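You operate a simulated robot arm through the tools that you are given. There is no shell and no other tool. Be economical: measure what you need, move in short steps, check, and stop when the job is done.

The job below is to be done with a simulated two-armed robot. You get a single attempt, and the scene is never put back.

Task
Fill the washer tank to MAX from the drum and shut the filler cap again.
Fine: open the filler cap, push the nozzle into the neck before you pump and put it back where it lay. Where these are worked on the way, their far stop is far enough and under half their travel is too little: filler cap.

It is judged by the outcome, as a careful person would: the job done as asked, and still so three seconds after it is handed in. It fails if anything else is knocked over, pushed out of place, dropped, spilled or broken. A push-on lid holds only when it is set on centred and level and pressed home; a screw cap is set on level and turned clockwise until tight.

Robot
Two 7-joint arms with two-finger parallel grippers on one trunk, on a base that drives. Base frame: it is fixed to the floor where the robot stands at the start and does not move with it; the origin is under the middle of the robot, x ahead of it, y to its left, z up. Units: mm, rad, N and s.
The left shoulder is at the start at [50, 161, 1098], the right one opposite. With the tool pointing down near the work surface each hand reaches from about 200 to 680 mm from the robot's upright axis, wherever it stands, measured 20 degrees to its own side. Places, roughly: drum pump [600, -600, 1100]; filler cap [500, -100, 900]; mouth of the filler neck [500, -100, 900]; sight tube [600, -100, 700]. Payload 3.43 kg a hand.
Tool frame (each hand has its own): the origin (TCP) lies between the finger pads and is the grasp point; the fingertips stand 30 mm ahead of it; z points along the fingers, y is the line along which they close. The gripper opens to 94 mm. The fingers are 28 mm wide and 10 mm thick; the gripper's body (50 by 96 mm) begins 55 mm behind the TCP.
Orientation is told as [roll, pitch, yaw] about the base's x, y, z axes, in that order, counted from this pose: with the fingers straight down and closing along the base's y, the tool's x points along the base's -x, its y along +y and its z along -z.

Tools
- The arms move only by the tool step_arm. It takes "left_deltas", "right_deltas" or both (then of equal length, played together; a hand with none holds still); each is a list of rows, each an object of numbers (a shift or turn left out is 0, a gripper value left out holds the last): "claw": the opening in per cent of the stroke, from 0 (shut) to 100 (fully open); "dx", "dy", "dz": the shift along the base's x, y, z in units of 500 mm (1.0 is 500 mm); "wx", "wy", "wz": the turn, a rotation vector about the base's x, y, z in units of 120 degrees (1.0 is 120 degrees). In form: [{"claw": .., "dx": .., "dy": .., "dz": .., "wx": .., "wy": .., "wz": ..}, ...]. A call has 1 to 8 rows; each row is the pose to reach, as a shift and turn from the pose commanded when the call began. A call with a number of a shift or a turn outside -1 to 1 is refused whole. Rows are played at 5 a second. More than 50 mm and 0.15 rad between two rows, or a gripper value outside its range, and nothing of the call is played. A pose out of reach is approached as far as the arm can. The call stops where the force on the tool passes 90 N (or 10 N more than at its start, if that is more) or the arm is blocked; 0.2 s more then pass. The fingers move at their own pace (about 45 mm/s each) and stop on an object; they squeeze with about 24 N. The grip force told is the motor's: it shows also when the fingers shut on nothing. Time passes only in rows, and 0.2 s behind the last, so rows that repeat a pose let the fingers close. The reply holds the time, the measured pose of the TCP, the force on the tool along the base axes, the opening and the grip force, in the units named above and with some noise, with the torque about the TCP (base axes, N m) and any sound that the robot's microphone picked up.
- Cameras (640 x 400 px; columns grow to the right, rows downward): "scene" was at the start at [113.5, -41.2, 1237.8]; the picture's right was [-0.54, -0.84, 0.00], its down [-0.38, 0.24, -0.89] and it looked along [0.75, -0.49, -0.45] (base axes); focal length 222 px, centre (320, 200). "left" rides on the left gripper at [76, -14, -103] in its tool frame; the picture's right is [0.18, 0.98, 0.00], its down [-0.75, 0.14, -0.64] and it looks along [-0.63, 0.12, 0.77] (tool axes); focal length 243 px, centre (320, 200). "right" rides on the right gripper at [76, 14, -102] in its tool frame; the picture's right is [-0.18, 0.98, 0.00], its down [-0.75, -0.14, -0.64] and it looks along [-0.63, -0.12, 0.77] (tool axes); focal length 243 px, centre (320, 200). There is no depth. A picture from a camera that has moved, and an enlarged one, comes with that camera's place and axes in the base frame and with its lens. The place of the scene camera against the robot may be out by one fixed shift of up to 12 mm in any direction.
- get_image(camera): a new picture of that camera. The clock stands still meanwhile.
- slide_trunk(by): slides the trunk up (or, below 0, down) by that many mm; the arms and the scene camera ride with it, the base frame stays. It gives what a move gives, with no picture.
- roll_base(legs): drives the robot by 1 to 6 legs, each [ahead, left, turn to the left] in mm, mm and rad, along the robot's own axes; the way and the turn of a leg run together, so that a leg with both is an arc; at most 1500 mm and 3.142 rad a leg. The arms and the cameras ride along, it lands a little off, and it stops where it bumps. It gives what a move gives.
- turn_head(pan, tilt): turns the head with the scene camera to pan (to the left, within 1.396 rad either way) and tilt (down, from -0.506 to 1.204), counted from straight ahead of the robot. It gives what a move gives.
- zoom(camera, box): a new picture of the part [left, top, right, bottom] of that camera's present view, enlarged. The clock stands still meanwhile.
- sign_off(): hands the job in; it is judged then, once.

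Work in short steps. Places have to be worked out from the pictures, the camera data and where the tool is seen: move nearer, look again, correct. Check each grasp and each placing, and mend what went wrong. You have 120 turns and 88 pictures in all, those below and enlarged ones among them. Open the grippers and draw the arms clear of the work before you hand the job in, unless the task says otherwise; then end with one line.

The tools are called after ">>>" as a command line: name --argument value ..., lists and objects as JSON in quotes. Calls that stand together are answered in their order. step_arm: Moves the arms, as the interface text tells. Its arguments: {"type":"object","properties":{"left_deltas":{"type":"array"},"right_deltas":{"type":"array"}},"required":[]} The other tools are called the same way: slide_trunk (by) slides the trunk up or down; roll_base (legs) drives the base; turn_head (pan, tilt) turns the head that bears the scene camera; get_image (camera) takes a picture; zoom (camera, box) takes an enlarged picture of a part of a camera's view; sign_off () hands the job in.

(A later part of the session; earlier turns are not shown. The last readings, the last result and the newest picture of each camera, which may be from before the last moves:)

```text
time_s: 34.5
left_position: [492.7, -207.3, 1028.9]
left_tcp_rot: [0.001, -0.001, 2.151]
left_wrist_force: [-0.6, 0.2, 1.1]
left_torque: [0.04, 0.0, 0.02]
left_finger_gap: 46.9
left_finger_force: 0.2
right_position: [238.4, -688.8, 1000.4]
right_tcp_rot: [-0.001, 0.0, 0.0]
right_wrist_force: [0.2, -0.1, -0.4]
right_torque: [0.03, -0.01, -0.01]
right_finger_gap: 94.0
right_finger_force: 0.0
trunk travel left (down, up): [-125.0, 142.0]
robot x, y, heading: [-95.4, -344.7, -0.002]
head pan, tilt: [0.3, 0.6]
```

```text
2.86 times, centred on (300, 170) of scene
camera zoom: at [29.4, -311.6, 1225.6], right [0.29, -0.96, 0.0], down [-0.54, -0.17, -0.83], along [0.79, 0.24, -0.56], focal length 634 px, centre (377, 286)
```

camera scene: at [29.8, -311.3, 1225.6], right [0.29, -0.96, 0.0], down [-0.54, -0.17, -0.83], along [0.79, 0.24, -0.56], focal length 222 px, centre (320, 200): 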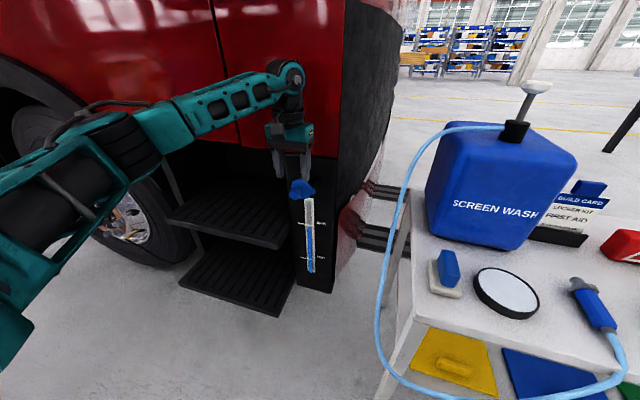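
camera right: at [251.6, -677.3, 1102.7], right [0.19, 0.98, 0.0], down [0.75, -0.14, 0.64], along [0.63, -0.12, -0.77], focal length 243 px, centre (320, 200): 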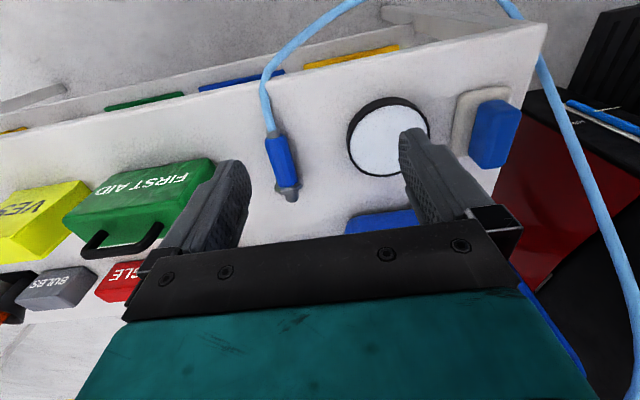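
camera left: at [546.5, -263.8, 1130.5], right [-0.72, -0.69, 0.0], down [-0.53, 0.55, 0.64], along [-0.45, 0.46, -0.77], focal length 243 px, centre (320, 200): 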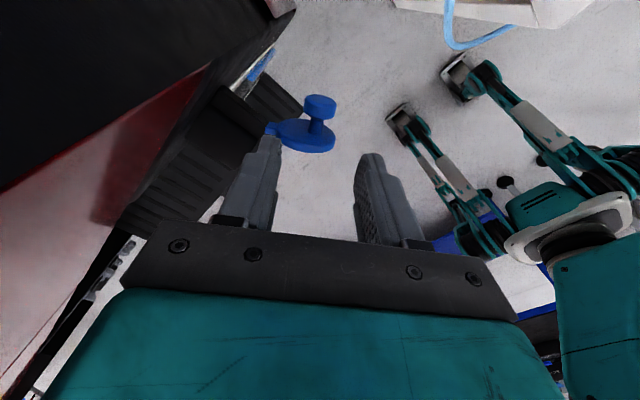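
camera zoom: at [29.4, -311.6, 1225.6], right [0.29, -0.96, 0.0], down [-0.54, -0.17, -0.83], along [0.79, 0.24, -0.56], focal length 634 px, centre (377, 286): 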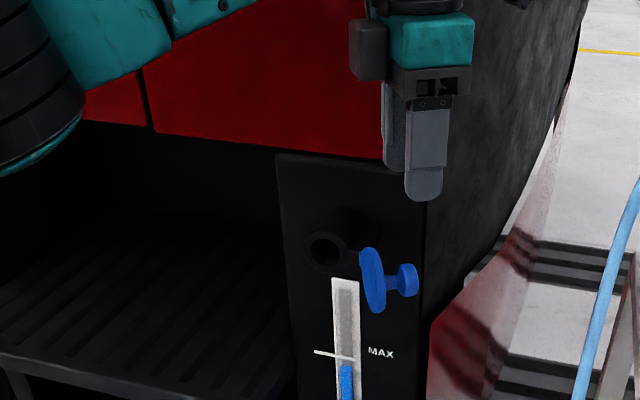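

The lid stays open and the neck mouth shows near (508,-122,909). I withdraw the left hand to the left, turning it back.

>>> step_arm --left_deltas '[{"dx": -0.04, "dz": 0.03, "wz": -0.07}, {"dx": -0.1, "dz": 0.06, "wz": -0.14}, {"dx": -0.17, "dz": 0.1, "wz": -0.21}, {"dx": -0.24, "dy": 0.02, "dz": 0.12, "wz": -0.28}, {"dx": -0.3, "dy": 0.06, "dz": 0.14, "wz": -0.35}, {"dx": -0.34, "dy": 0.12, "dz": 0.16, "wz": -0.42}, {"dx": -0.36, "dy": 0.2, "dz": 0.16, "wz": -0.49}, {"dx": -0.36, "dy": 0.28, "dz": 0.16, "wz": -0.56}]'

>>> step_arm --left_deltas '[{"dy": 0.04, "wz": -0.07}, {"dy": 0.08, "wz": -0.14}, {"dy": 0.12, "wz": -0.21}, {"dy": 0.16, "wz": -0.28}, {"dy": 0.2, "wz": -0.35}, {"dy": 0.2, "wz": -0.42}, {"dy": 0.2, "wz": -0.467}]'

>>> turn_head --pan -0.5 --tilt 0.65

>>> get_image --camera "scene"

>>> get_image --camera "right"

```text
time_s: 36.2
left_position: [314.4, -67.8, 1106.6]
left_tcp_rot: [0.0, -0.003, 0.976]
left_wrist_force: [0.7, 0.6, -0.2]
left_torque: [-0.01, 0.02, 0.02]
left_finger_gap: 47.2
left_finger_force: 0.0
right_position: [239.3, -688.9, 1000.8]
right_tcp_rot: [0.001, 0.001, 0.0]
right_wrist_force: [-1.0, 0.7, -0.4]
right_torque: [-0.01, 0.05, -0.04]
right_finger_gap: 93.9
right_finger_force: 0.1
trunk travel left (down, up): [-125.0, 142.0]
robot x, y, heading: [-87.9, -345.2, -0.003]
head pan, tilt: [0.3, 0.6]
```

```text
time_s: 37.9
left_position: [313.8, 33.2, 1105.0]
left_tcp_rot: [0.0, -0.001, -0.002]
left_wrist_force: [0.2, -0.7, -0.2]
left_torque: [-0.02, -0.02, -0.01]
left_finger_gap: 46.9
left_finger_force: 0.1
right_position: [239.6, -689.1, 1000.5]
right_tcp_rot: [0.0, -0.001, 0.0]
right_wrist_force: [0.2, -0.8, 0.2]
right_torque: [-0.01, 0.01, 0.0]
right_finger_gap: 93.9
right_finger_force: 0.0
trunk travel left (down, up): [-125.0, 142.0]
robot x, y, heading: [-89.4, -345.4, 0.002]
head pan, tilt: [0.3, 0.6]
```

```text
time_s: 39.0
left_position: [313.8, 33.0, 1105.8]
left_tcp_rot: [0.0, -0.001, 0.004]
left_wrist_force: [-0.1, 0.1, 0.2]
left_torque: [0.01, -0.02, -0.04]
left_finger_gap: 46.9
left_finger_force: 0.0
right_position: [239.0, -690.2, 999.9]
right_tcp_rot: [-0.002, 0.0, 0.0]
right_wrist_force: [-0.4, -0.4, -0.2]
right_torque: [-0.03, 0.01, 0.03]
right_finger_gap: 93.9
right_finger_force: 0.0
trunk travel left (down, up): [-125.0, 142.0]
robot x, y, heading: [-90.1, -345.4, -0.002]
head pan, tilt: [-0.499, 0.649]
```

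```text
59 pictures are left
camera scene: at [21.5, -379.0, 1221.3], right [-0.48, -0.88, 0.0], down [-0.53, 0.29, -0.8], along [0.7, -0.38, -0.6], focal length 222 px, centre (320, 200)
```

scene: 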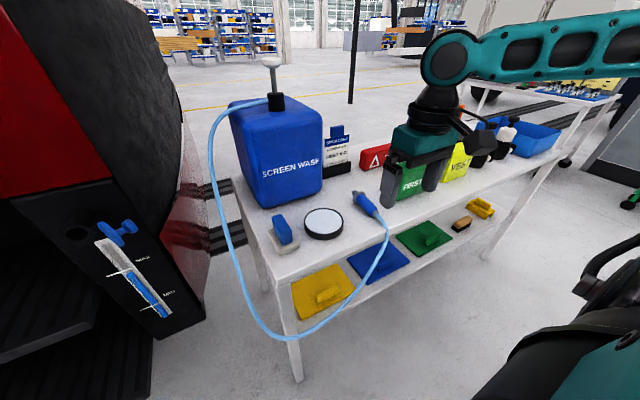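

```text
58 pictures are left
camera right: at [161.9, -676.0, 1102.7], right [0.18, 0.98, 0.0], down [0.75, -0.14, 0.64], along [0.63, -0.12, -0.77], focal length 243 px, centre (320, 200)
```

right: 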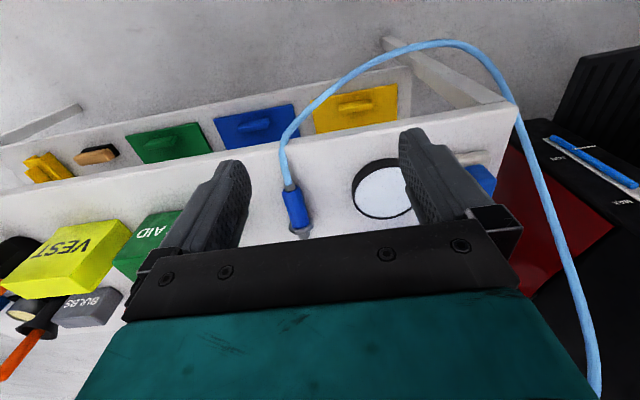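

The nozzle lies pointing +x: handle from x≈380 to 455, centre near (420,-765,803). I drive forward 90 mm and bring the right hand above it.

>>> roll_base --legs '[[90, 0, 0]]'

>>> step_arm --right_deltas '[{"claw": 60, "dx": 0.06, "dy": -0.05, "dz": -0.04}, {"dx": 0.12, "dy": -0.1, "dz": -0.08}, {"dx": 0.18, "dy": -0.15, "dz": -0.14}, {"dx": 0.18, "dy": -0.15, "dz": -0.2}]'

>>> get_image --camera "right"

```text
time_s: 40.1
left_position: [402.5, 34.1, 1104.1]
left_tcp_rot: [0.0, -0.001, 0.001]
left_wrist_force: [-0.1, 0.0, -0.4]
left_torque: [0.01, -0.02, 0.03]
left_finger_gap: 47.2
left_finger_force: 0.1
right_position: [328.0, -689.8, 1000.0]
right_tcp_rot: [0.0, 0.0, -0.001]
right_wrist_force: [-0.8, -0.7, 0.1]
right_torque: [-0.02, 0.03, 0.01]
right_finger_gap: 93.9
right_finger_force: 0.0
trunk travel left (down, up): [-125.0, 142.0]
robot x, y, heading: [-2.5, -346.3, -0.001]
head pan, tilt: [-0.499, 0.649]
```

```text
time_s: 41.1
left_position: [402.6, 33.4, 1104.6]
left_tcp_rot: [-0.001, -0.003, 0.001]
left_wrist_force: [-0.9, -0.5, -0.1]
left_torque: [0.0, -0.02, 0.0]
left_finger_gap: 47.1
left_finger_force: 0.0
right_position: [417.5, -765.3, 898.4]
right_tcp_rot: [-0.001, 0.0, 0.002]
right_wrist_force: [0.5, 0.0, -0.5]
right_torque: [0.0, 0.0, -0.03]
right_finger_gap: 56.4
right_finger_force: 0.1
trunk travel left (down, up): [-125.0, 142.0]
robot x, y, heading: [-2.1, -347.4, 0.001]
head pan, tilt: [-0.499, 0.649]
```

```text
57 pictures are left
camera right: at [341.4, -751.5, 1001.0], right [0.18, 0.98, 0.0], down [0.75, -0.14, 0.64], along [0.63, -0.12, -0.77], focal length 243 px, centre (320, 200)
```

right: 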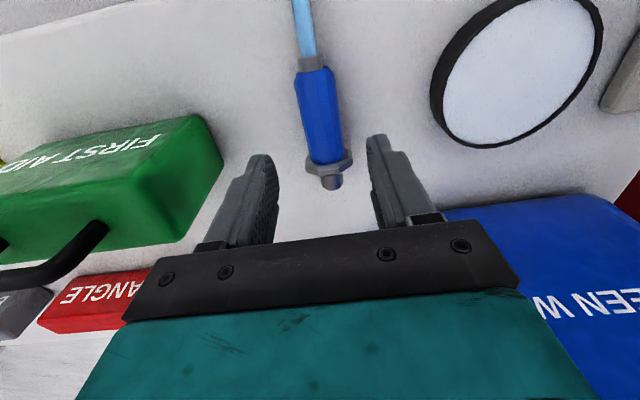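

The handle is ~31 mm thick at y≈-766, centred x≈418. I lower to z=820 with the fingers open and look once more.

>>> step_arm --right_deltas '[{"dy": -0.001, "dz": -0.06}, {"dy": -0.001, "dz": -0.12}, {"dy": -0.001, "dz": -0.156}]'

>>> get_image --camera "right"

>>> zoom --camera "scene" --box '[320, 130, 440, 260]'

```text
time_s: 41.9
left_position: [402.0, 32.2, 1105.7]
left_tcp_rot: [0.0, 0.0, 0.002]
left_wrist_force: [0.6, 0.9, 0.0]
left_torque: [0.01, -0.01, 0.0]
left_finger_gap: 47.1
left_finger_force: 0.0
right_position: [417.6, -766.2, 819.4]
right_tcp_rot: [-0.001, 0.001, 0.0]
right_wrist_force: [-0.1, 0.3, -0.3]
right_torque: [0.02, -0.02, -0.01]
right_finger_gap: 56.5
right_finger_force: 0.0
trunk travel left (down, up): [-125.0, 142.0]
robot x, y, heading: [-0.1, -347.8, 0.0]
head pan, tilt: [-0.499, 0.649]
```

```text
56 pictures are left
camera right: at [340.9, -752.2, 923.7], right [0.18, 0.98, 0.0], down [0.75, -0.14, 0.64], along [0.63, -0.12, -0.77], focal length 243 px, centre (320, 200)
```

right: 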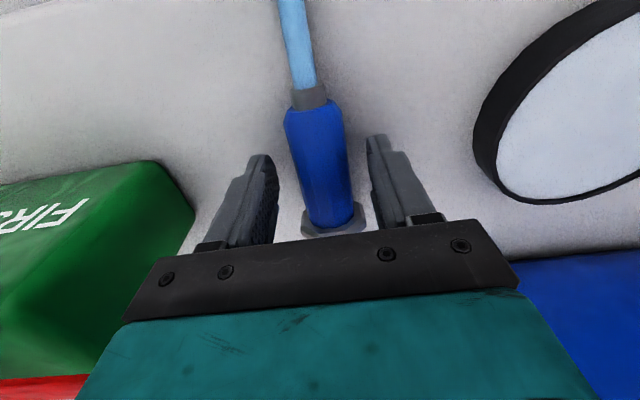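

```text
3.08 times, centred on (380, 195) of scene
camera zoom: at [110.4, -379.1, 1221.3], right [-0.48, -0.88, 0.0], down [-0.53, 0.29, -0.8], along [0.7, -0.38, -0.6], focal length 683 px, centre (135, 215)
```

zoom: 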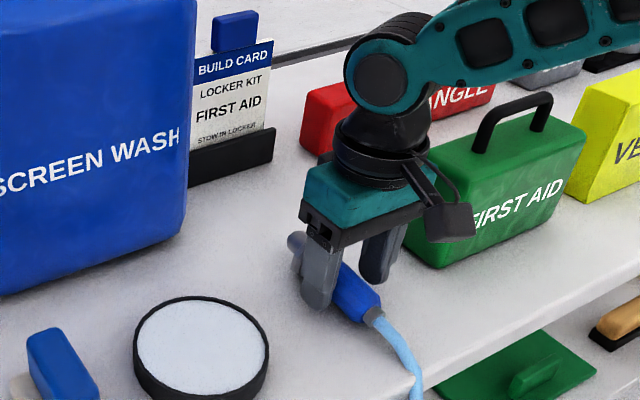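

The handle is well between the fingers. I go 4 mm lower and close.

>>> step_arm --right_deltas '[{"dz": -0.008}, {"dz": -0.008, "claw": 0}, {"dz": -0.008}, {"dz": -0.008}, {"dz": -0.008}]'

>>> get_image --camera "right"

```text
time_s: 43.1
left_position: [402.7, 33.1, 1105.4]
left_tcp_rot: [0.0, -0.001, 0.002]
left_wrist_force: [-0.7, 0.3, -1.1]
left_torque: [-0.02, 0.03, -0.01]
left_finger_gap: 47.0
left_finger_force: 0.1
right_position: [418.7, -765.8, 816.7]
right_tcp_rot: [-0.001, 0.001, 0.0]
right_wrist_force: [1.2, -0.8, 1.6]
right_torque: [-0.06, -0.13, -0.02]
right_finger_gap: 30.7
right_finger_force: 23.4
trunk travel left (down, up): [-125.0, 142.0]
robot x, y, heading: [-4.4, -347.2, 0.0]
head pan, tilt: [-0.499, 0.649]
```

```text
54 pictures are left
camera right: at [341.3, -752.0, 919.9], right [0.18, 0.98, 0.0], down [0.75, -0.14, 0.64], along [0.63, -0.12, -0.77], focal length 243 px, centre (320, 200)
```

right: 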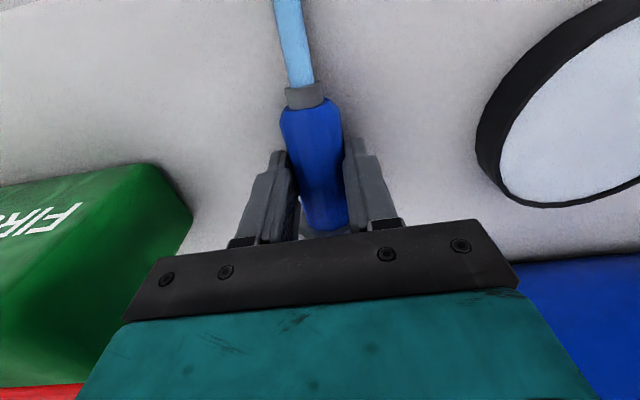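

Gripped at 30.7 mm with the TCP at (418.7,-765.8,816.7), which I note for putting it back. I lift it and look.

>>> step_arm --right_deltas '[{"dz": 0.05}, {"dz": 0.13}, {"dz": 0.22}, {"dz": 0.3}, {"dz": 0.38}]'

>>> get_image --camera "scene"

>>> get_image --camera "right"

```text
time_s: 44.3
left_position: [401.1, 34.0, 1105.4]
left_tcp_rot: [0.0, -0.003, 0.002]
left_wrist_force: [0.1, 0.2, 0.3]
left_torque: [0.01, 0.0, 0.06]
left_finger_gap: 47.1
left_finger_force: 0.1
right_position: [416.4, -762.8, 1007.5]
right_tcp_rot: [-0.001, 0.0, 0.003]
right_wrist_force: [0.2, -0.5, -1.4]
right_torque: [0.02, -0.01, 0.02]
right_finger_gap: 30.8
right_finger_force: 23.8
trunk travel left (down, up): [-125.0, 142.0]
robot x, y, heading: [-0.6, -345.0, -0.002]
head pan, tilt: [-0.499, 0.649]
```

```text
53 pictures are left
camera scene: at [110.3, -378.9, 1221.3], right [-0.48, -0.88, 0.0], down [-0.53, 0.29, -0.8], along [0.7, -0.38, -0.6], focal length 222 px, centre (320, 200)
```

scene: 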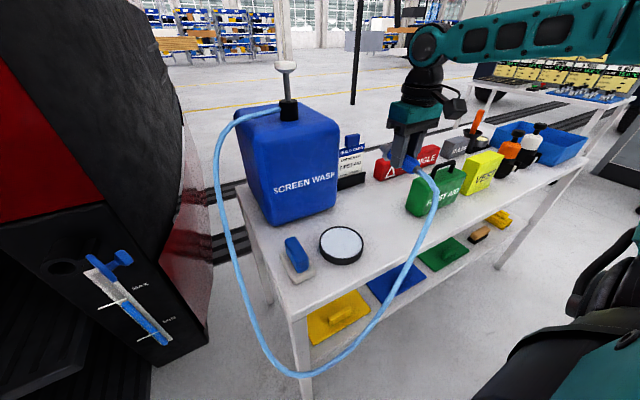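

```text
52 pictures are left
camera right: at [339.5, -749.7, 1110.8], right [0.18, 0.98, 0.0], down [0.75, -0.14, 0.64], along [0.63, -0.12, -0.77], focal length 243 px, centre (320, 200)
```

right: 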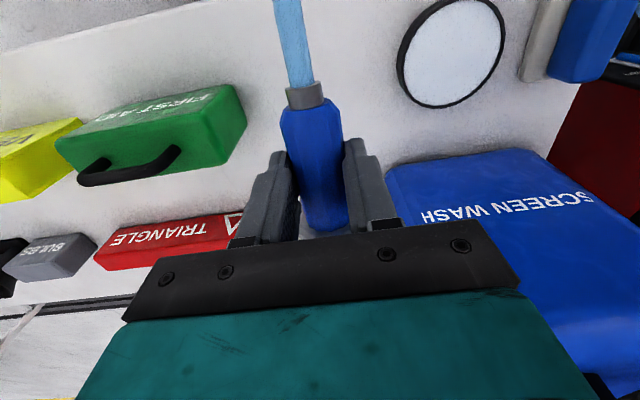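

The nozzle is held firmly, level and pointing +x. I carry it in front of the drum toward the tank, keeping x≈330.

>>> step_arm --right_deltas '[{"dx": -0.06, "dy": 0.06}, {"dx": -0.12, "dy": 0.12}, {"dx": -0.17, "dy": 0.2}, {"dx": -0.17, "dy": 0.29}, {"dx": -0.17, "dy": 0.38}, {"dx": -0.17, "dy": 0.47}, {"dx": -0.17, "dy": 0.56}, {"dx": -0.17, "dy": 0.64}]' --left_deltas '[{"dy": 0.02}, {"dy": 0.04}, {"dy": 0.06}, {"dy": 0.08}, {"dy": 0.1}, {"dy": 0.12}, {"dy": 0.14}, {"dy": 0.16}]'

>>> step_arm --right_deltas '[{"dy": 0.08}, {"dy": 0.16}, {"dy": 0.24}, {"dy": 0.32}, {"dy": 0.4}, {"dy": 0.48, "dz": -0.03}, {"dy": 0.56, "dz": -0.06}, {"dy": 0.64, "dz": -0.1}]'

>>> turn_head --pan 0.35 --tilt 0.6

>>> get_image --camera "scene"

>>> get_image --camera "right"

```text
time_s: 46.1
left_position: [403.1, 113.8, 1105.5]
left_tcp_rot: [-0.001, -0.001, 0.002]
left_wrist_force: [-0.7, -0.3, -0.7]
left_torque: [0.01, 0.03, 0.02]
left_finger_gap: 47.0
left_finger_force: 0.1
right_position: [335.6, -444.5, 1007.7]
right_tcp_rot: [0.0, 0.0, -0.003]
right_wrist_force: [0.0, 0.2, 0.3]
right_torque: [-0.03, 0.01, 0.01]
right_finger_gap: 30.8
right_finger_force: 23.8
trunk travel left (down, up): [-125.0, 142.0]
robot x, y, heading: [3.7, -347.3, -0.001]
head pan, tilt: [-0.499, 0.649]
```

```text
time_s: 47.9
left_position: [402.9, 113.5, 1106.2]
left_tcp_rot: [0.001, -0.001, 0.002]
left_wrist_force: [0.0, -0.5, 0.8]
left_torque: [0.01, 0.0, -0.02]
left_finger_gap: 46.9
left_finger_force: 0.0
right_position: [333.3, -429.0, 1007.5]
right_tcp_rot: [0.003, 0.0, -0.003]
right_wrist_force: [0.0, -0.5, -1.4]
right_torque: [0.02, 0.04, 0.01]
right_finger_gap: 30.8
right_finger_force: 23.5
right hand out of reach, approached as far as the arm can: row 1, 2, 3, 4, 5, 6, 7, 8
trunk travel left (down, up): [-125.0, 142.0]
robot x, y, heading: [-0.5, -345.4, 0.004]
head pan, tilt: [-0.499, 0.649]
```

```text
time_s: 49.0
left_position: [402.3, 113.4, 1105.8]
left_tcp_rot: [0.0, -0.002, 0.003]
left_wrist_force: [-0.5, -0.6, -0.2]
left_torque: [0.01, -0.01, -0.04]
left_finger_gap: 47.1
left_finger_force: 0.1
right_position: [332.7, -430.4, 1008.0]
right_tcp_rot: [0.004, 0.0, -0.004]
right_wrist_force: [0.4, 0.3, -1.5]
right_torque: [0.0, 0.06, 0.03]
right_finger_gap: 30.6
right_finger_force: 24.2
trunk travel left (down, up): [-125.0, 142.0]
robot x, y, heading: [-2.0, -344.6, -0.002]
head pan, tilt: [0.351, 0.6]
```

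```text
51 pictures are left
camera scene: at [117.3, -307.2, 1225.6], right [0.34, -0.94, 0.0], down [-0.53, -0.19, -0.82], along [0.78, 0.28, -0.57], focal length 222 px, centre (320, 200)
```

scene: 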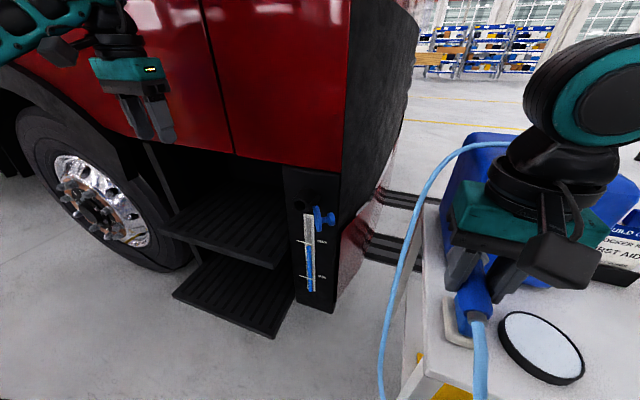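

```text
50 pictures are left
camera right: at [256.1, -416.0, 1110.5], right [0.19, 0.98, 0.0], down [0.75, -0.15, 0.64], along [0.63, -0.12, -0.77], focal length 243 px, centre (320, 200)
```

right: 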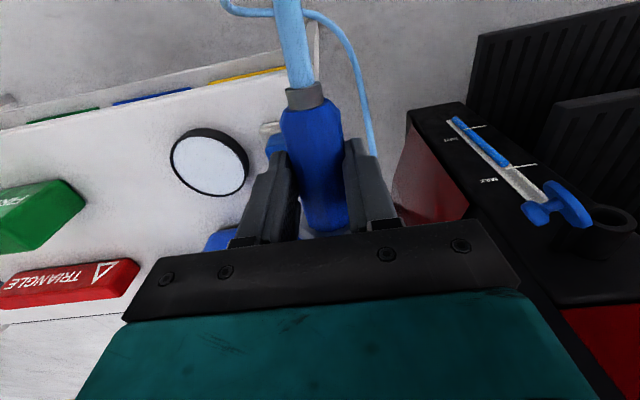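

The right arm can't cross this close to the body, so I'll drive the robot left instead. First I pull the left hand back a little, then roll 310 mm left.

>>> step_arm --left_deltas '[{"dx": -0.08, "dy": -0.04}, {"dx": -0.16, "dy": -0.08}, {"dx": -0.22, "dy": -0.12}]'

>>> roll_base --legs '[[0, 300, 0]]'

>>> get_image --camera "right"

>>> turn_head --pan -0.3 --tilt 0.6

>>> get_image --camera "scene"

```text
time_s: 49.9
left_position: [302.1, 44.9, 1102.0]
left_tcp_rot: [-0.001, 0.003, 0.001]
left_wrist_force: [0.5, -0.1, 0.2]
left_torque: [0.03, 0.0, 0.01]
left_finger_gap: 46.7
left_finger_force: 0.0
left hand out of reach, approached as far as the arm can: row 3
right_position: [332.5, -430.6, 1008.6]
right_tcp_rot: [0.005, -0.001, -0.003]
right_wrist_force: [-0.5, -0.8, -2.3]
right_torque: [-0.01, 0.01, -0.02]
right_finger_gap: 30.5
right_finger_force: 24.4
trunk travel left (down, up): [-125.0, 142.0]
robot x, y, heading: [2.4, -348.6, -0.003]
head pan, tilt: [0.351, 0.6]
```

```text
time_s: 53.1
left_position: [303.5, 351.1, 1102.0]
left_tcp_rot: [-0.001, 0.001, 0.0]
left_wrist_force: [0.4, -0.3, 0.2]
left_torque: [0.05, 0.0, -0.03]
left_finger_gap: 46.9
left_finger_force: 0.1
right_position: [333.2, -124.3, 1008.5]
right_tcp_rot: [0.001, 0.0, -0.006]
right_wrist_force: [0.4, -1.0, -1.4]
right_torque: [0.01, 0.04, 0.0]
right_finger_gap: 30.4
right_finger_force: 24.0
trunk travel left (down, up): [-125.0, 142.0]
robot x, y, heading: [-5.4, -42.6, -0.006]
head pan, tilt: [0.351, 0.6]
```

```text
49 pictures are left
camera right: at [256.3, -110.6, 1110.5], right [0.19, 0.98, 0.0], down [0.75, -0.15, 0.64], along [0.63, -0.12, -0.77], focal length 243 px, centre (320, 200)
```

right: 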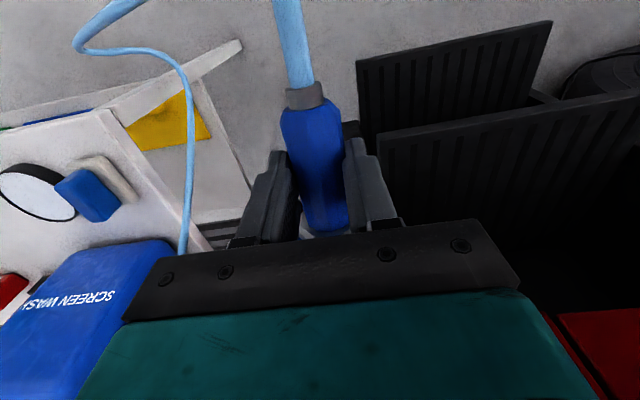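

```text
time_s: 54.1
left_position: [303.9, 349.7, 1102.1]
left_tcp_rot: [0.0, 0.0, 0.0]
left_wrist_force: [0.6, 0.0, -0.9]
left_torque: [0.01, -0.01, 0.03]
left_finger_gap: 46.9
left_finger_force: 0.0
right_position: [333.1, -123.4, 1009.1]
right_tcp_rot: [0.003, -0.001, -0.005]
right_wrist_force: [0.0, 0.6, -1.7]
right_torque: [0.0, -0.03, 0.0]
right_finger_gap: 30.5
right_finger_force: 23.9
trunk travel left (down, up): [-125.0, 142.0]
robot x, y, heading: [-3.8, -37.6, -0.006]
head pan, tilt: [-0.3, 0.6]
```

```text
48 pictures are left
camera scene: at [119.0, -58.1, 1225.6], right [-0.3, -0.95, 0.0], down [-0.54, 0.17, -0.83], along [0.79, -0.24, -0.56], focal length 222 px, centre (320, 200)
```

scene: 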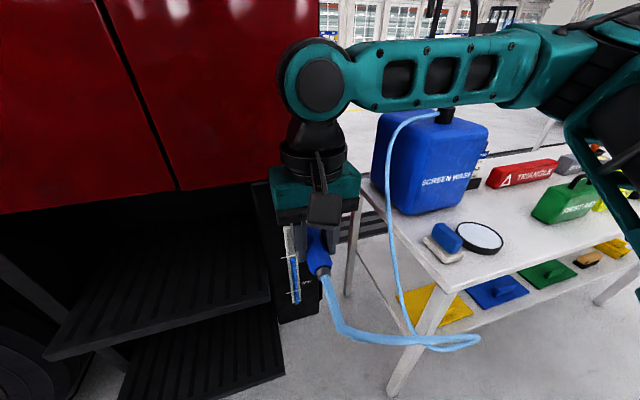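

The robot now stands so that the nozzle lines up with the neck. I stage the nozzle short of the mouth, and bring the left hand round as a side-view camera looking along −y.

>>> step_arm --right_deltas '[{"dx": 0.04, "dz": -0.06}, {"dx": 0.08, "dz": -0.12}, {"dx": 0.12, "dz": -0.17}]'

>>> step_arm --left_deltas '[{"dx": 0.02, "dy": -0.05, "wz": -0.07}, {"dx": 0.05, "dy": -0.1, "wz": -0.14}, {"dx": 0.08, "dy": -0.15, "wz": -0.21}, {"dx": 0.11, "dy": -0.2, "dz": -0.02, "wz": -0.28}, {"dx": 0.14, "dy": -0.26, "dz": -0.05, "wz": -0.35}, {"dx": 0.17, "dy": -0.32, "dz": -0.09, "wz": -0.42}, {"dx": 0.2, "dy": -0.38, "dz": -0.13, "wz": -0.49}, {"dx": 0.23, "dy": -0.44, "dz": -0.17, "wz": -0.56}]'

>>> step_arm --left_deltas '[{"wz": -0.07, "dz": -0.03}, {"wz": -0.14, "dz": -0.06}, {"wz": -0.19, "dz": -0.09}]'

>>> step_arm --left_deltas '[{"wx": -0.065}, {"wx": -0.13}, {"wx": -0.195}, {"wx": -0.25}]'

>>> get_image --camera "left"

```text
time_s: 55.0
left_position: [303.2, 350.6, 1101.4]
left_tcp_rot: [0.0, 0.0, 0.001]
left_wrist_force: [0.9, -1.1, 0.2]
left_torque: [0.02, -0.04, -0.03]
left_finger_gap: 47.2
left_finger_force: 0.0
right_position: [385.8, -147.9, 930.0]
right_tcp_rot: [0.004, 0.0, -0.003]
right_wrist_force: [0.2, 0.3, -1.6]
right_torque: [0.0, 0.02, 0.01]
right_finger_gap: 30.6
right_finger_force: 23.9
right hand out of reach, approached as far as the arm can: row 1, 2, 3
trunk travel left (down, up): [-125.0, 142.0]
robot x, y, heading: [-0.8, -39.4, -0.003]
head pan, tilt: [-0.3, 0.6]
```

```text
time_s: 56.8
left_position: [387.8, 138.7, 1026.2]
left_tcp_rot: [0.002, -0.001, -1.098]
left_wrist_force: [0.1, 0.0, 0.3]
left_torque: [-0.03, -0.01, -0.01]
left_finger_gap: 47.0
left_finger_force: 0.2
left hand out of reach, approached as far as the arm can: row 7, 8
right_position: [386.3, -146.9, 929.7]
right_tcp_rot: [0.005, -0.002, -0.006]
right_wrist_force: [-0.1, 0.4, -1.9]
right_torque: [-0.03, -0.02, 0.0]
right_finger_gap: 30.1
right_finger_force: 24.4
trunk travel left (down, up): [-125.0, 142.0]
robot x, y, heading: [-0.6, -39.2, -0.004]
head pan, tilt: [-0.3, 0.6]
```

```text
time_s: 57.5
left_position: [327.0, 92.0, 970.5]
left_tcp_rot: [0.051, 0.025, -1.396]
left_wrist_force: [0.4, -0.4, 0.0]
left_torque: [0.04, -0.07, 0.01]
left_finger_gap: 46.8
left_finger_force: 0.0
left hand out of reach, approached as far as the arm can: row 1, 2, 3
right_position: [385.1, -147.8, 928.5]
right_tcp_rot: [0.004, -0.002, -0.006]
right_wrist_force: [0.2, -0.4, -1.3]
right_torque: [-0.01, 0.0, 0.02]
right_finger_gap: 30.5
right_finger_force: 24.4
trunk travel left (down, up): [-125.0, 142.0]
robot x, y, heading: [-4.5, -37.5, 0.003]
head pan, tilt: [-0.3, 0.6]
```

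```text
time_s: 58.5
left_position: [306.8, 71.1, 1067.8]
left_tcp_rot: [-0.079, -0.469, -1.351]
left_wrist_force: [0.5, 1.7, -0.1]
left_torque: [-0.07, -0.03, 0.0]
left_finger_gap: 47.2
left_finger_force: 0.1
left hand out of reach, approached as far as the arm can: row 1, 2, 3, 4
right_position: [384.7, -148.1, 931.6]
right_tcp_rot: [0.003, -0.002, -0.005]
right_wrist_force: [-0.7, 0.6, -1.7]
right_torque: [-0.04, 0.01, 0.01]
right_finger_gap: 30.2
right_finger_force: 24.1
trunk travel left (down, up): [-125.0, 142.0]
robot x, y, heading: [0.1, -42.0, -0.0]
head pan, tilt: [-0.3, 0.6]
```

```text
47 pictures are left
camera left: at [275.9, 181.8, 1124.6], right [0.93, 0.34, -0.15], down [0.27, -0.34, 0.9], along [0.25, -0.88, -0.4], focal length 243 px, centre (320, 200)
```

left: 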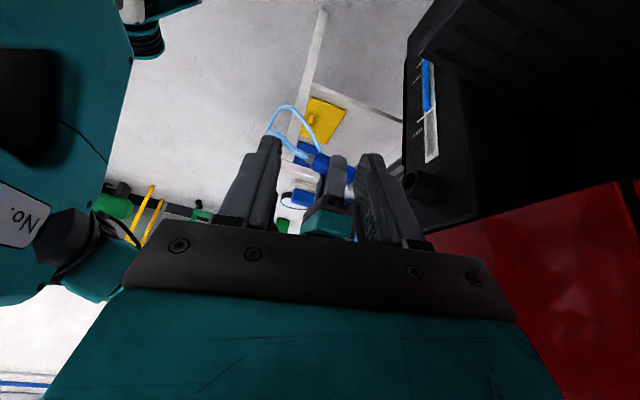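

Both arms are cramped this near. I back up 130 mm and shift 60 mm left so both hands work further out.

>>> roll_base --legs '[[-130, 60, 0]]'

>>> step_arm --right_deltas '[{"dx": 0.06, "dy": -0.01}, {"dx": 0.13, "dy": -0.03}, {"dx": 0.2, "dy": -0.05}, {"dx": 0.25, "dy": -0.06, "dz": -0.01}]' --left_deltas '[{"dx": 0.06, "dy": 0.02}, {"dx": 0.14, "dy": 0.04}, {"dx": 0.22, "dy": 0.06}, {"dx": 0.3, "dy": 0.06, "dz": -0.04}]'

>>> get_image --camera "left"

```text
time_s: 59.9
left_position: [175.9, 132.9, 1068.7]
left_tcp_rot: [-0.079, -0.471, -1.349]
left_wrist_force: [0.0, -0.1, -0.1]
left_torque: [-0.03, -0.01, -0.04]
left_finger_gap: 47.1
left_finger_force: 0.2
right_position: [253.1, -86.8, 931.4]
right_tcp_rot: [0.005, -0.002, -0.006]
right_wrist_force: [-0.7, 0.5, -1.3]
right_torque: [-0.01, 0.01, 0.0]
right_finger_gap: 30.2
right_finger_force: 24.2
trunk travel left (down, up): [-125.0, 142.0]
robot x, y, heading: [-130.9, 18.2, -0.002]
head pan, tilt: [-0.3, 0.6]
```

```text
time_s: 60.9
left_position: [217.5, 119.6, 1084.0]
left_tcp_rot: [-0.08, -0.467, -1.348]
left_wrist_force: [-0.4, -0.7, 0.1]
left_torque: [0.01, -0.01, 0.01]
left_finger_gap: 46.8
left_finger_force: 0.0
left hand out of reach, approached as far as the arm can: row 1, 2, 3, 4
right_position: [356.9, -147.2, 934.3]
right_tcp_rot: [0.005, -0.003, -0.006]
right_wrist_force: [0.2, 0.2, -1.3]
right_torque: [0.02, -0.03, 0.0]
right_finger_gap: 30.3
right_finger_force: 24.0
right hand out of reach, approached as far as the arm can: row 1, 2, 3, 4
trunk travel left (down, up): [-125.0, 142.0]
robot x, y, heading: [-135.7, 18.9, -0.003]
head pan, tilt: [-0.3, 0.6]
```

```text
46 pictures are left
camera left: at [185.9, 229.9, 1141.3], right [0.93, 0.34, -0.15], down [0.27, -0.34, 0.9], along [0.26, -0.88, -0.41], focal length 243 px, centre (320, 200)
```

left: 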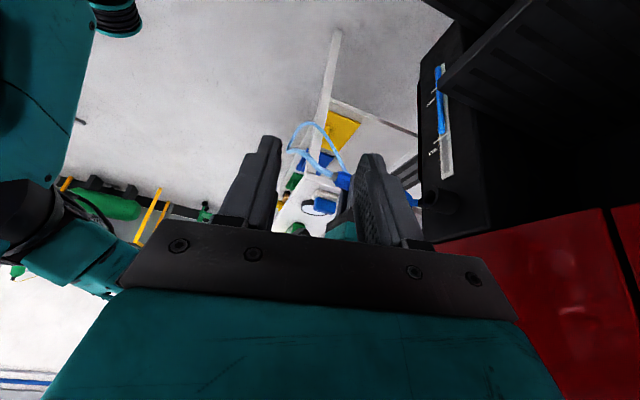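

I test whether the right hand can move on from here by itself, now that it is in mid-range of its reach.

>>> step_arm --right_deltas '[{"dx": 0.03, "dy": -0.02}, {"dx": 0.06, "dy": -0.02}, {"dx": 0.09, "dy": 0.0}, {"dx": 0.1, "dy": 0.04}]'

>>> get_image --camera "scene"

```text
time_s: 61.9
left_position: [217.2, 118.6, 1083.5]
left_tcp_rot: [-0.08, -0.468, -1.348]
left_wrist_force: [-1.1, 0.6, -0.8]
left_torque: [-0.01, 0.0, 0.04]
left_finger_gap: 46.9
left_finger_force: 0.0
right_position: [371.6, -158.1, 942.5]
right_tcp_rot: [0.005, -0.001, -0.004]
right_wrist_force: [-0.9, -0.8, -1.6]
right_torque: [0.02, 0.0, 0.0]
right_finger_gap: 30.6
right_finger_force: 23.8
right hand out of reach, approached as far as the arm can: row 2, 3, 4
trunk travel left (down, up): [-125.0, 142.0]
robot x, y, heading: [-132.9, 19.4, -0.004]
head pan, tilt: [-0.3, 0.6]
```

```text
45 pictures are left
camera scene: at [-11.9, 3.0, 1225.6], right [-0.3, -0.95, 0.0], down [-0.54, 0.17, -0.83], along [0.79, -0.25, -0.56], focal length 222 px, centre (320, 200)
```

scene: 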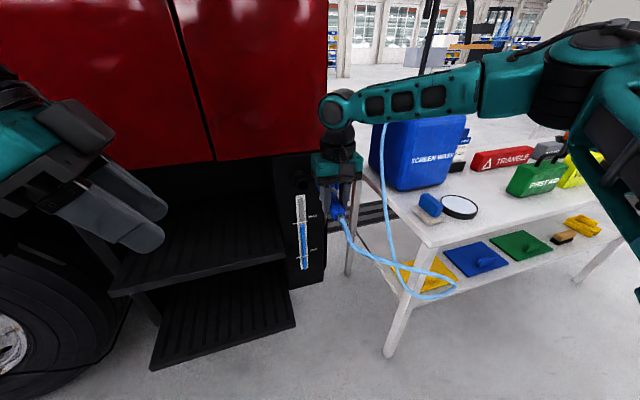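

The right elbow sits far out, so targets further to its own side are easier. I drive another 150 mm left, then extend the right hand.

>>> roll_base --legs '[[0, 150, 0]]'

>>> step_arm --right_deltas '[{"dy": -0.08}, {"dy": -0.16}, {"dy": -0.22, "dz": 0.01}]'

```text
time_s: 63.9
left_position: [218.3, 271.3, 1084.5]
left_tcp_rot: [-0.08, -0.469, -1.349]
left_wrist_force: [1.0, 0.1, 0.7]
left_torque: [0.0, 0.0, 0.01]
left_finger_gap: 47.0
left_finger_force: 0.1
right_position: [372.0, -8.6, 943.4]
right_tcp_rot: [0.003, -0.001, -0.005]
right_wrist_force: [0.3, 0.7, -1.5]
right_torque: [-0.01, 0.06, -0.01]
right_finger_gap: 30.5
right_finger_force: 24.3
trunk travel left (down, up): [-125.0, 142.0]
robot x, y, heading: [-133.9, 174.7, -0.001]
head pan, tilt: [-0.3, 0.6]
```

```text
time_s: 64.7
left_position: [218.1, 270.9, 1085.2]
left_tcp_rot: [-0.077, -0.468, -1.348]
left_wrist_force: [0.1, -0.2, -0.5]
left_torque: [0.01, -0.02, 0.0]
left_finger_gap: 46.8
left_finger_force: 0.1
right_position: [372.9, -121.7, 950.9]
right_tcp_rot: [0.007, -0.002, -0.004]
right_wrist_force: [0.1, 0.4, -2.0]
right_torque: [0.0, 0.03, -0.01]
right_finger_gap: 30.3
right_finger_force: 24.0
trunk travel left (down, up): [-125.0, 142.0]
robot x, y, heading: [-134.5, 170.5, -0.004]
head pan, tilt: [-0.3, 0.6]
```

That works. From here the scene camera can see past the hand to the neck, so I stage the nozzle closer and zoom in there.

>>> step_arm --right_deltas '[{"dx": 0.04, "dz": -0.03}, {"dx": 0.07, "dz": -0.06}]'

>>> turn_head --pan -0.5 --tilt 0.5

>>> zoom --camera "scene" --box '[260, 130, 420, 250]'

```text
time_s: 65.3
left_position: [218.4, 268.9, 1085.2]
left_tcp_rot: [-0.08, -0.468, -1.348]
left_wrist_force: [0.2, 0.1, -0.8]
left_torque: [-0.04, 0.02, 0.0]
left_finger_gap: 47.3
left_finger_force: 0.0
right_position: [406.8, -118.7, 918.0]
right_tcp_rot: [0.008, -0.001, -0.005]
right_wrist_force: [-0.6, -0.7, -1.1]
right_torque: [0.01, 0.01, 0.02]
right_finger_gap: 30.5
right_finger_force: 24.3
trunk travel left (down, up): [-125.0, 142.0]
robot x, y, heading: [-131.9, 168.0, 0.0]
head pan, tilt: [-0.3, 0.6]
```

```text
time_s: 66.0
left_position: [217.1, 269.7, 1084.6]
left_tcp_rot: [-0.079, -0.466, -1.347]
left_wrist_force: [-0.4, -0.5, -0.2]
left_torque: [-0.01, 0.02, 0.01]
left_finger_gap: 46.8
left_finger_force: 0.0
right_position: [407.5, -120.4, 918.9]
right_tcp_rot: [0.006, -0.003, -0.005]
right_wrist_force: [-0.3, -0.2, -1.5]
right_torque: [0.05, 0.04, -0.01]
right_finger_gap: 30.3
right_finger_force: 24.0
trunk travel left (down, up): [-125.0, 142.0]
robot x, y, heading: [-130.6, 171.5, -0.004]
head pan, tilt: [-0.499, 0.499]
```

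```text
3.33 times, centred on (340, 190) of scene
camera zoom: at [-16.1, 135.9, 1234.6], right [-0.48, -0.88, 0.0], down [-0.42, 0.23, -0.88], along [0.77, -0.42, -0.48], focal length 740 px, centre (253, 233)
```

zoom: 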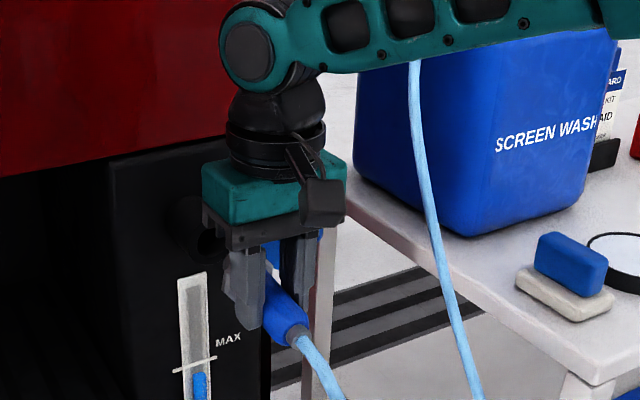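

The mouth is visible but the nozzle tip hides behind the finger. I turn the left hand a bit with its fingers wide open to get a clean oblique side view.

>>> step_arm --left_deltas '[{"claw": 100, "wz": 0.065, "dz": 0.06}, {"wz": 0.13, "dz": 0.12}, {"wz": 0.13, "dz": 0.14}]'

>>> get_image --camera "left"

```text
time_s: 66.8
left_position: [215.9, 270.2, 1153.4]
left_tcp_rot: [-0.082, -0.468, -1.075]
left_wrist_force: [-0.2, 0.2, 1.2]
left_torque: [0.02, 0.04, -0.02]
left_finger_gap: 93.9
left_finger_force: 0.1
right_position: [405.4, -117.9, 917.5]
right_tcp_rot: [0.005, 0.0, -0.005]
right_wrist_force: [0.2, -0.8, -1.9]
right_torque: [-0.02, 0.04, -0.02]
right_finger_gap: 30.2
right_finger_force: 24.6
trunk travel left (down, up): [-125.0, 142.0]
robot x, y, heading: [-132.2, 171.1, -0.005]
head pan, tilt: [-0.499, 0.499]
```

```text
43 pictures are left
camera left: at [156.1, 367.4, 1210.8], right [0.8, 0.58, -0.15], down [0.35, -0.25, 0.9], along [0.48, -0.78, -0.41], focal length 243 px, centre (320, 200)
```

left: 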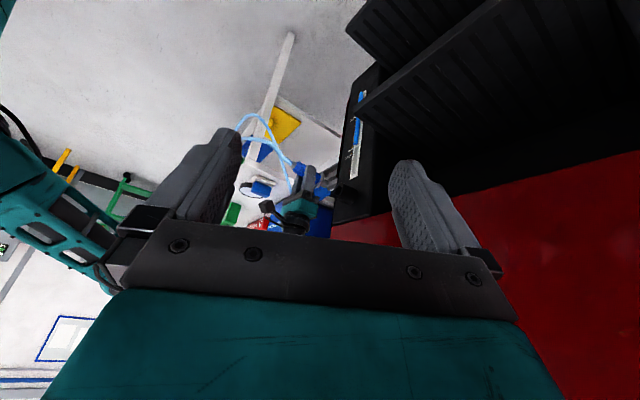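

Clean sight line; I zoom in on the nozzle and neck.

>>> zoom --camera "left" --box '[275, 145, 375, 220]'

```text
5.33 times, centred on (325, 182) of left
camera zoom: at [156.1, 367.4, 1210.8], right [0.8, 0.58, -0.15], down [0.35, -0.25, 0.9], along [0.48, -0.78, -0.41], focal length 1294 px, centre (293, 293)
```

zoom: 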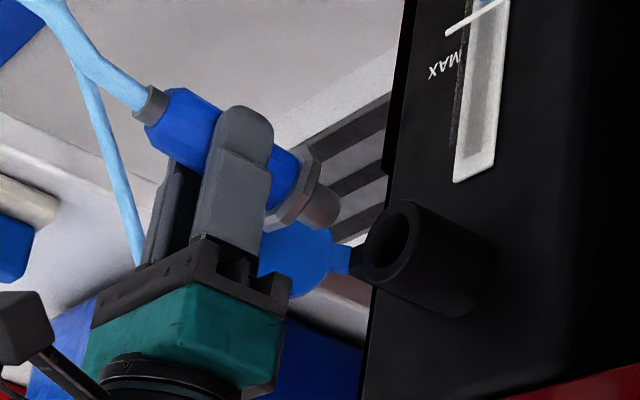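

The nozzle tip is at z≈905 but the nozzle is pitched up ~5.5° in the grip; the mouth is at about (510,-121,904) with a level neck. I pitch the hand down by 0.096 rad, raise 5.5 mm, and check.

>>> step_arm --right_deltas '[{"wy": 0.046, "dz": 0.011, "dy": -0.004}, {"wy": 0.046, "dz": 0.011, "dy": -0.004, "dx": 0.02}]'

>>> zoom --camera "left" --box '[275, 145, 375, 220]'

>>> zoom --camera "scene" --box '[280, 150, 370, 220]'

```text
time_s: 67.4
left_position: [217.0, 270.1, 1154.7]
left_tcp_rot: [-0.081, -0.469, -1.074]
left_wrist_force: [-0.2, 1.0, 0.4]
left_torque: [-0.01, 0.01, -0.03]
left_finger_gap: 94.0
left_finger_force: 0.0
right_position: [415.1, -122.0, 925.4]
right_tcp_rot: [0.004, 0.094, -0.006]
right_wrist_force: [-0.3, 0.1, -1.5]
right_torque: [0.01, -0.01, 0.0]
right_finger_gap: 30.4
right_finger_force: 24.2
trunk travel left (down, up): [-125.0, 142.0]
robot x, y, heading: [-132.6, 167.8, -0.002]
head pan, tilt: [-0.499, 0.499]
```

```text
5.33 times, centred on (325, 182) of left
camera zoom: at [156.4, 367.4, 1210.6], right [0.8, 0.58, -0.15], down [0.35, -0.25, 0.9], along [0.48, -0.78, -0.41], focal length 1294 px, centre (293, 293)
```

zoom: 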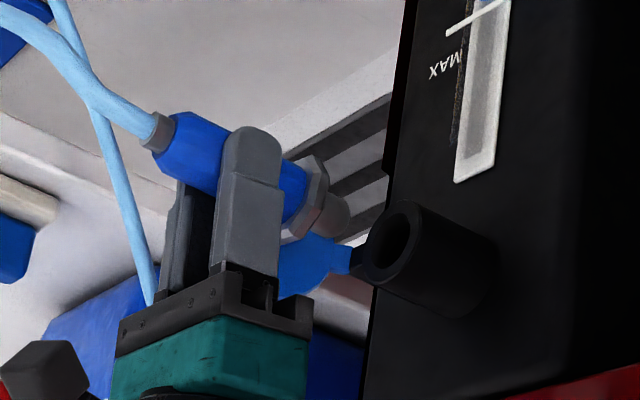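

```text
5.71 times, centred on (325, 185) of scene
camera zoom: at [-16.1, 135.8, 1234.7], right [-0.48, -0.88, 0.0], down [-0.42, 0.23, -0.88], along [0.77, -0.42, -0.48], focal length 1268 px, centre (291, 286)
```

zoom: 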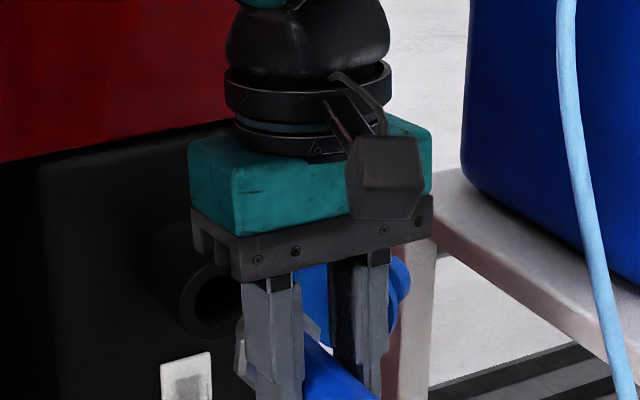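

The pitch now matches the neck. The lateral offset is still uncertain by some mm, so I raise the right hand and shift it aside to measure the mouth with its own camera.

>>> step_arm --right_deltas '[{"dx": -0.08}, {"dx": -0.1, "dy": -0.05, "dz": 0.06}, {"dx": -0.08, "dy": -0.11, "dz": 0.12}, {"dx": -0.05, "dy": -0.17, "dz": 0.18}, {"dx": -0.03, "dy": -0.22, "dz": 0.24}]'

>>> zoom --camera "right" --box '[360, 120, 500, 230]'

```text
time_s: 68.6
left_position: [217.3, 269.6, 1153.9]
left_tcp_rot: [-0.081, -0.468, -1.077]
left_wrist_force: [-0.2, 0.4, 0.1]
left_torque: [0.01, -0.01, 0.0]
left_finger_gap: 94.0
left_finger_force: 0.0
right_position: [401.5, -229.5, 1042.5]
right_tcp_rot: [0.007, 0.097, -0.004]
right_wrist_force: [-0.9, -0.2, -1.5]
right_torque: [0.0, 0.02, -0.01]
right_finger_gap: 30.8
right_finger_force: 24.3
trunk travel left (down, up): [-125.0, 142.0]
robot x, y, heading: [-132.3, 169.2, -0.005]
head pan, tilt: [-0.499, 0.499]
```

```text
3.64 times, centred on (430, 175) of right
camera zoom: at [334.9, -216.9, 1151.7], right [0.19, 0.98, -0.01], down [0.81, -0.15, 0.57], along [0.55, -0.12, -0.82], focal length 882 px, centre (-80, 291)
```

zoom: 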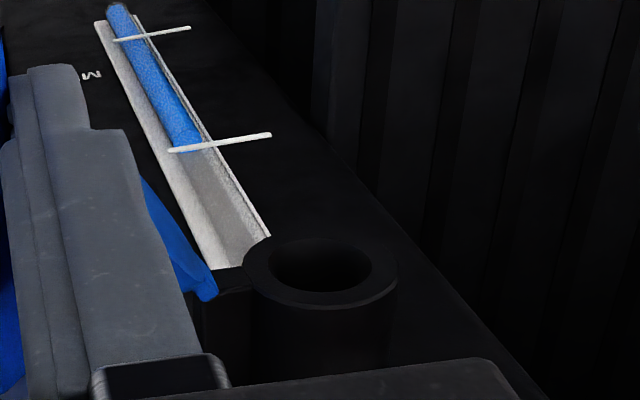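

Combining views, the mouth is at about (512,-121.5,905.5) with a 35 mm bore — roomy for the ~19 mm tip. I bring the nozzle back in line at TCP (415,-121.5,927).

>>> step_arm --right_deltas '[{"dx": -0.05, "dy": 0.05, "dz": -0.06}, {"dx": -0.07, "dy": 0.11, "dz": -0.12}, {"dx": -0.07, "dy": 0.17, "dz": -0.18}, {"dx": -0.05, "dy": 0.216, "dz": -0.231}, {"dx": 0.027, "dy": 0.216, "dz": -0.231}]'

>>> step_arm --right_deltas '[{"dx": 0.03}, {"dx": 0.05}]'

>>> zoom --camera "left" --box '[275, 145, 375, 220]'

```text
time_s: 69.8
left_position: [218.2, 269.4, 1153.3]
left_tcp_rot: [-0.08, -0.466, -1.076]
left_wrist_force: [-1.0, -0.8, 0.6]
left_torque: [-0.01, 0.01, -0.02]
left_finger_gap: 94.1
left_finger_force: 0.0
right_position: [413.7, -120.8, 928.0]
right_tcp_rot: [0.008, 0.094, -0.009]
right_wrist_force: [-0.1, -0.3, -1.5]
right_torque: [0.0, -0.01, 0.0]
right_finger_gap: 30.8
right_finger_force: 23.8
trunk travel left (down, up): [-125.0, 142.0]
robot x, y, heading: [-131.8, 170.9, -0.0]
head pan, tilt: [-0.499, 0.499]
```

```text
time_s: 70.4
left_position: [217.3, 269.6, 1154.2]
left_tcp_rot: [-0.08, -0.469, -1.075]
left_wrist_force: [0.6, 0.9, -0.2]
left_torque: [0.0, 0.03, -0.01]
left_finger_gap: 94.2
left_finger_force: 0.0
right_position: [418.9, -123.9, 931.7]
right_tcp_rot: [0.005, 0.094, -0.005]
right_wrist_force: [-0.1, -0.8, -1.9]
right_torque: [-0.01, 0.02, -0.01]
right_finger_gap: 30.6
right_finger_force: 23.7
right hand out of reach, approached as far as the arm can: row 1, 2
trunk travel left (down, up): [-125.0, 142.0]
robot x, y, heading: [-133.4, 171.7, -0.003]
head pan, tilt: [-0.499, 0.499]
```

```text
5.33 times, centred on (325, 182) of left
camera zoom: at [156.4, 367.4, 1210.5], right [0.8, 0.58, -0.15], down [0.35, -0.25, 0.9], along [0.48, -0.78, -0.41], focal length 1294 px, centre (293, 293)
```

zoom: 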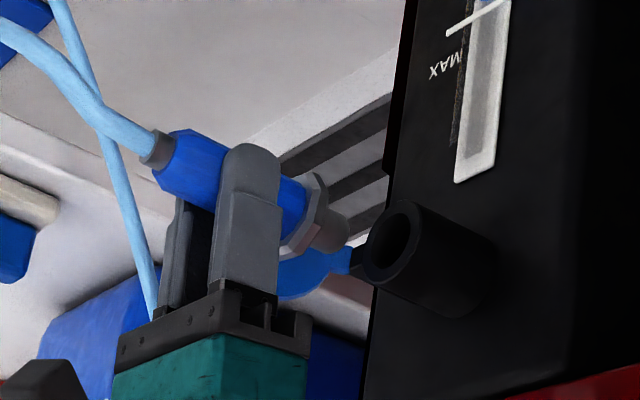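

The arm hits its reach limit at x≈419. I draw the hand back 65 mm, drive the base forward 65 mm, and re-align.

>>> step_arm --right_deltas '[{"dx": -0.07, "dz": -0.005}, {"dx": -0.14, "dz": -0.01}]'

>>> roll_base --legs '[[65, 0, 0]]'

>>> step_arm --right_deltas '[{"dz": 0.0}]'

```text
time_s: 71.0
left_position: [216.2, 269.6, 1153.4]
left_tcp_rot: [-0.079, -0.469, -1.074]
left_wrist_force: [0.3, 0.9, -0.2]
left_torque: [-0.04, -0.01, -0.02]
left_finger_gap: 94.0
left_finger_force: 0.1
right_position: [349.2, -125.9, 926.2]
right_tcp_rot: [0.005, 0.094, -0.005]
right_wrist_force: [0.2, 0.2, -1.7]
right_torque: [-0.02, 0.0, -0.02]
right_finger_gap: 30.5
right_finger_force: 24.0
trunk travel left (down, up): [-125.0, 142.0]
robot x, y, heading: [-134.1, 173.1, -0.001]
head pan, tilt: [-0.499, 0.499]
```

```text
time_s: 72.0
left_position: [281.5, 270.0, 1154.0]
left_tcp_rot: [-0.081, -0.467, -1.075]
left_wrist_force: [0.4, 0.7, -0.1]
left_torque: [0.02, 0.03, -0.02]
left_finger_gap: 93.9
left_finger_force: 0.0
right_position: [416.2, -125.8, 925.8]
right_tcp_rot: [0.005, 0.097, -0.005]
right_wrist_force: [0.5, -0.8, -2.3]
right_torque: [-0.01, 0.04, 0.01]
right_finger_gap: 30.5
right_finger_force: 24.2
trunk travel left (down, up): [-125.0, 142.0]
robot x, y, heading: [-68.1, 169.7, -0.0]
head pan, tilt: [-0.499, 0.499]
```

```text
time_s: 72.4
left_position: [281.0, 270.2, 1154.2]
left_tcp_rot: [-0.078, -0.468, -1.074]
left_wrist_force: [0.0, 0.3, 0.0]
left_torque: [-0.02, -0.03, 0.03]
left_finger_gap: 93.9
left_finger_force: 0.0
right_position: [414.6, -125.7, 925.8]
right_tcp_rot: [0.005, 0.096, -0.005]
right_wrist_force: [-0.9, -0.2, -1.8]
right_torque: [-0.03, 0.0, 0.02]
right_finger_gap: 30.6
right_finger_force: 24.1
trunk travel left (down, up): [-125.0, 142.0]
robot x, y, heading: [-68.7, 170.4, -0.003]
head pan, tilt: [-0.499, 0.499]
```

Aligned again at (415,-125.7,925.8); I shift 4 mm in y, 1 mm up, and advance slowly into the mouth.

>>> step_arm --right_deltas '[{"dy": 0.008, "dz": 0.002}, {"dx": 0.02, "dy": 0.008, "dz": 0.002}, {"dx": 0.04, "dy": 0.008, "dz": 0.002}, {"dx": 0.055, "dy": 0.008, "dz": 0.002}]'

>>> get_image --camera "left"

```text
time_s: 73.4
left_position: [281.1, 268.3, 1154.5]
left_tcp_rot: [-0.082, -0.467, -1.074]
left_wrist_force: [-0.1, -1.2, 0.2]
left_torque: [0.0, 0.02, -0.02]
left_finger_gap: 93.6
left_finger_force: 0.1
right_position: [441.9, -121.6, 926.0]
right_tcp_rot: [0.006, 0.095, -0.004]
right_wrist_force: [-0.1, -0.7, -1.1]
right_torque: [0.02, -0.01, -0.03]
right_finger_gap: 30.5
right_finger_force: 24.2
trunk travel left (down, up): [-125.0, 142.0]
robot x, y, heading: [-67.3, 173.1, -0.004]
head pan, tilt: [-0.499, 0.499]
```

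```text
37 pictures are left
camera left: at [221.1, 367.4, 1210.5], right [0.8, 0.58, -0.15], down [0.35, -0.25, 0.9], along [0.48, -0.78, -0.41], focal length 243 px, centre (320, 200)
```

left: 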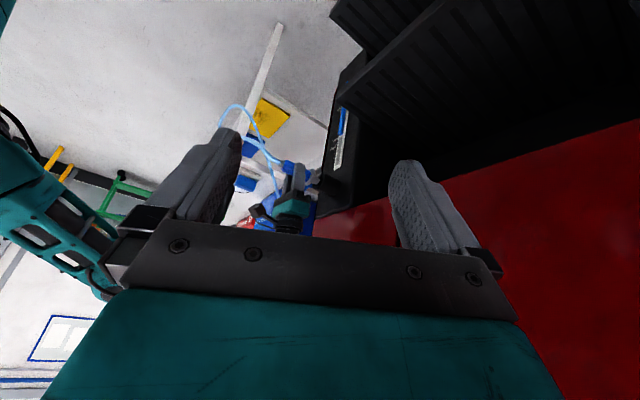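

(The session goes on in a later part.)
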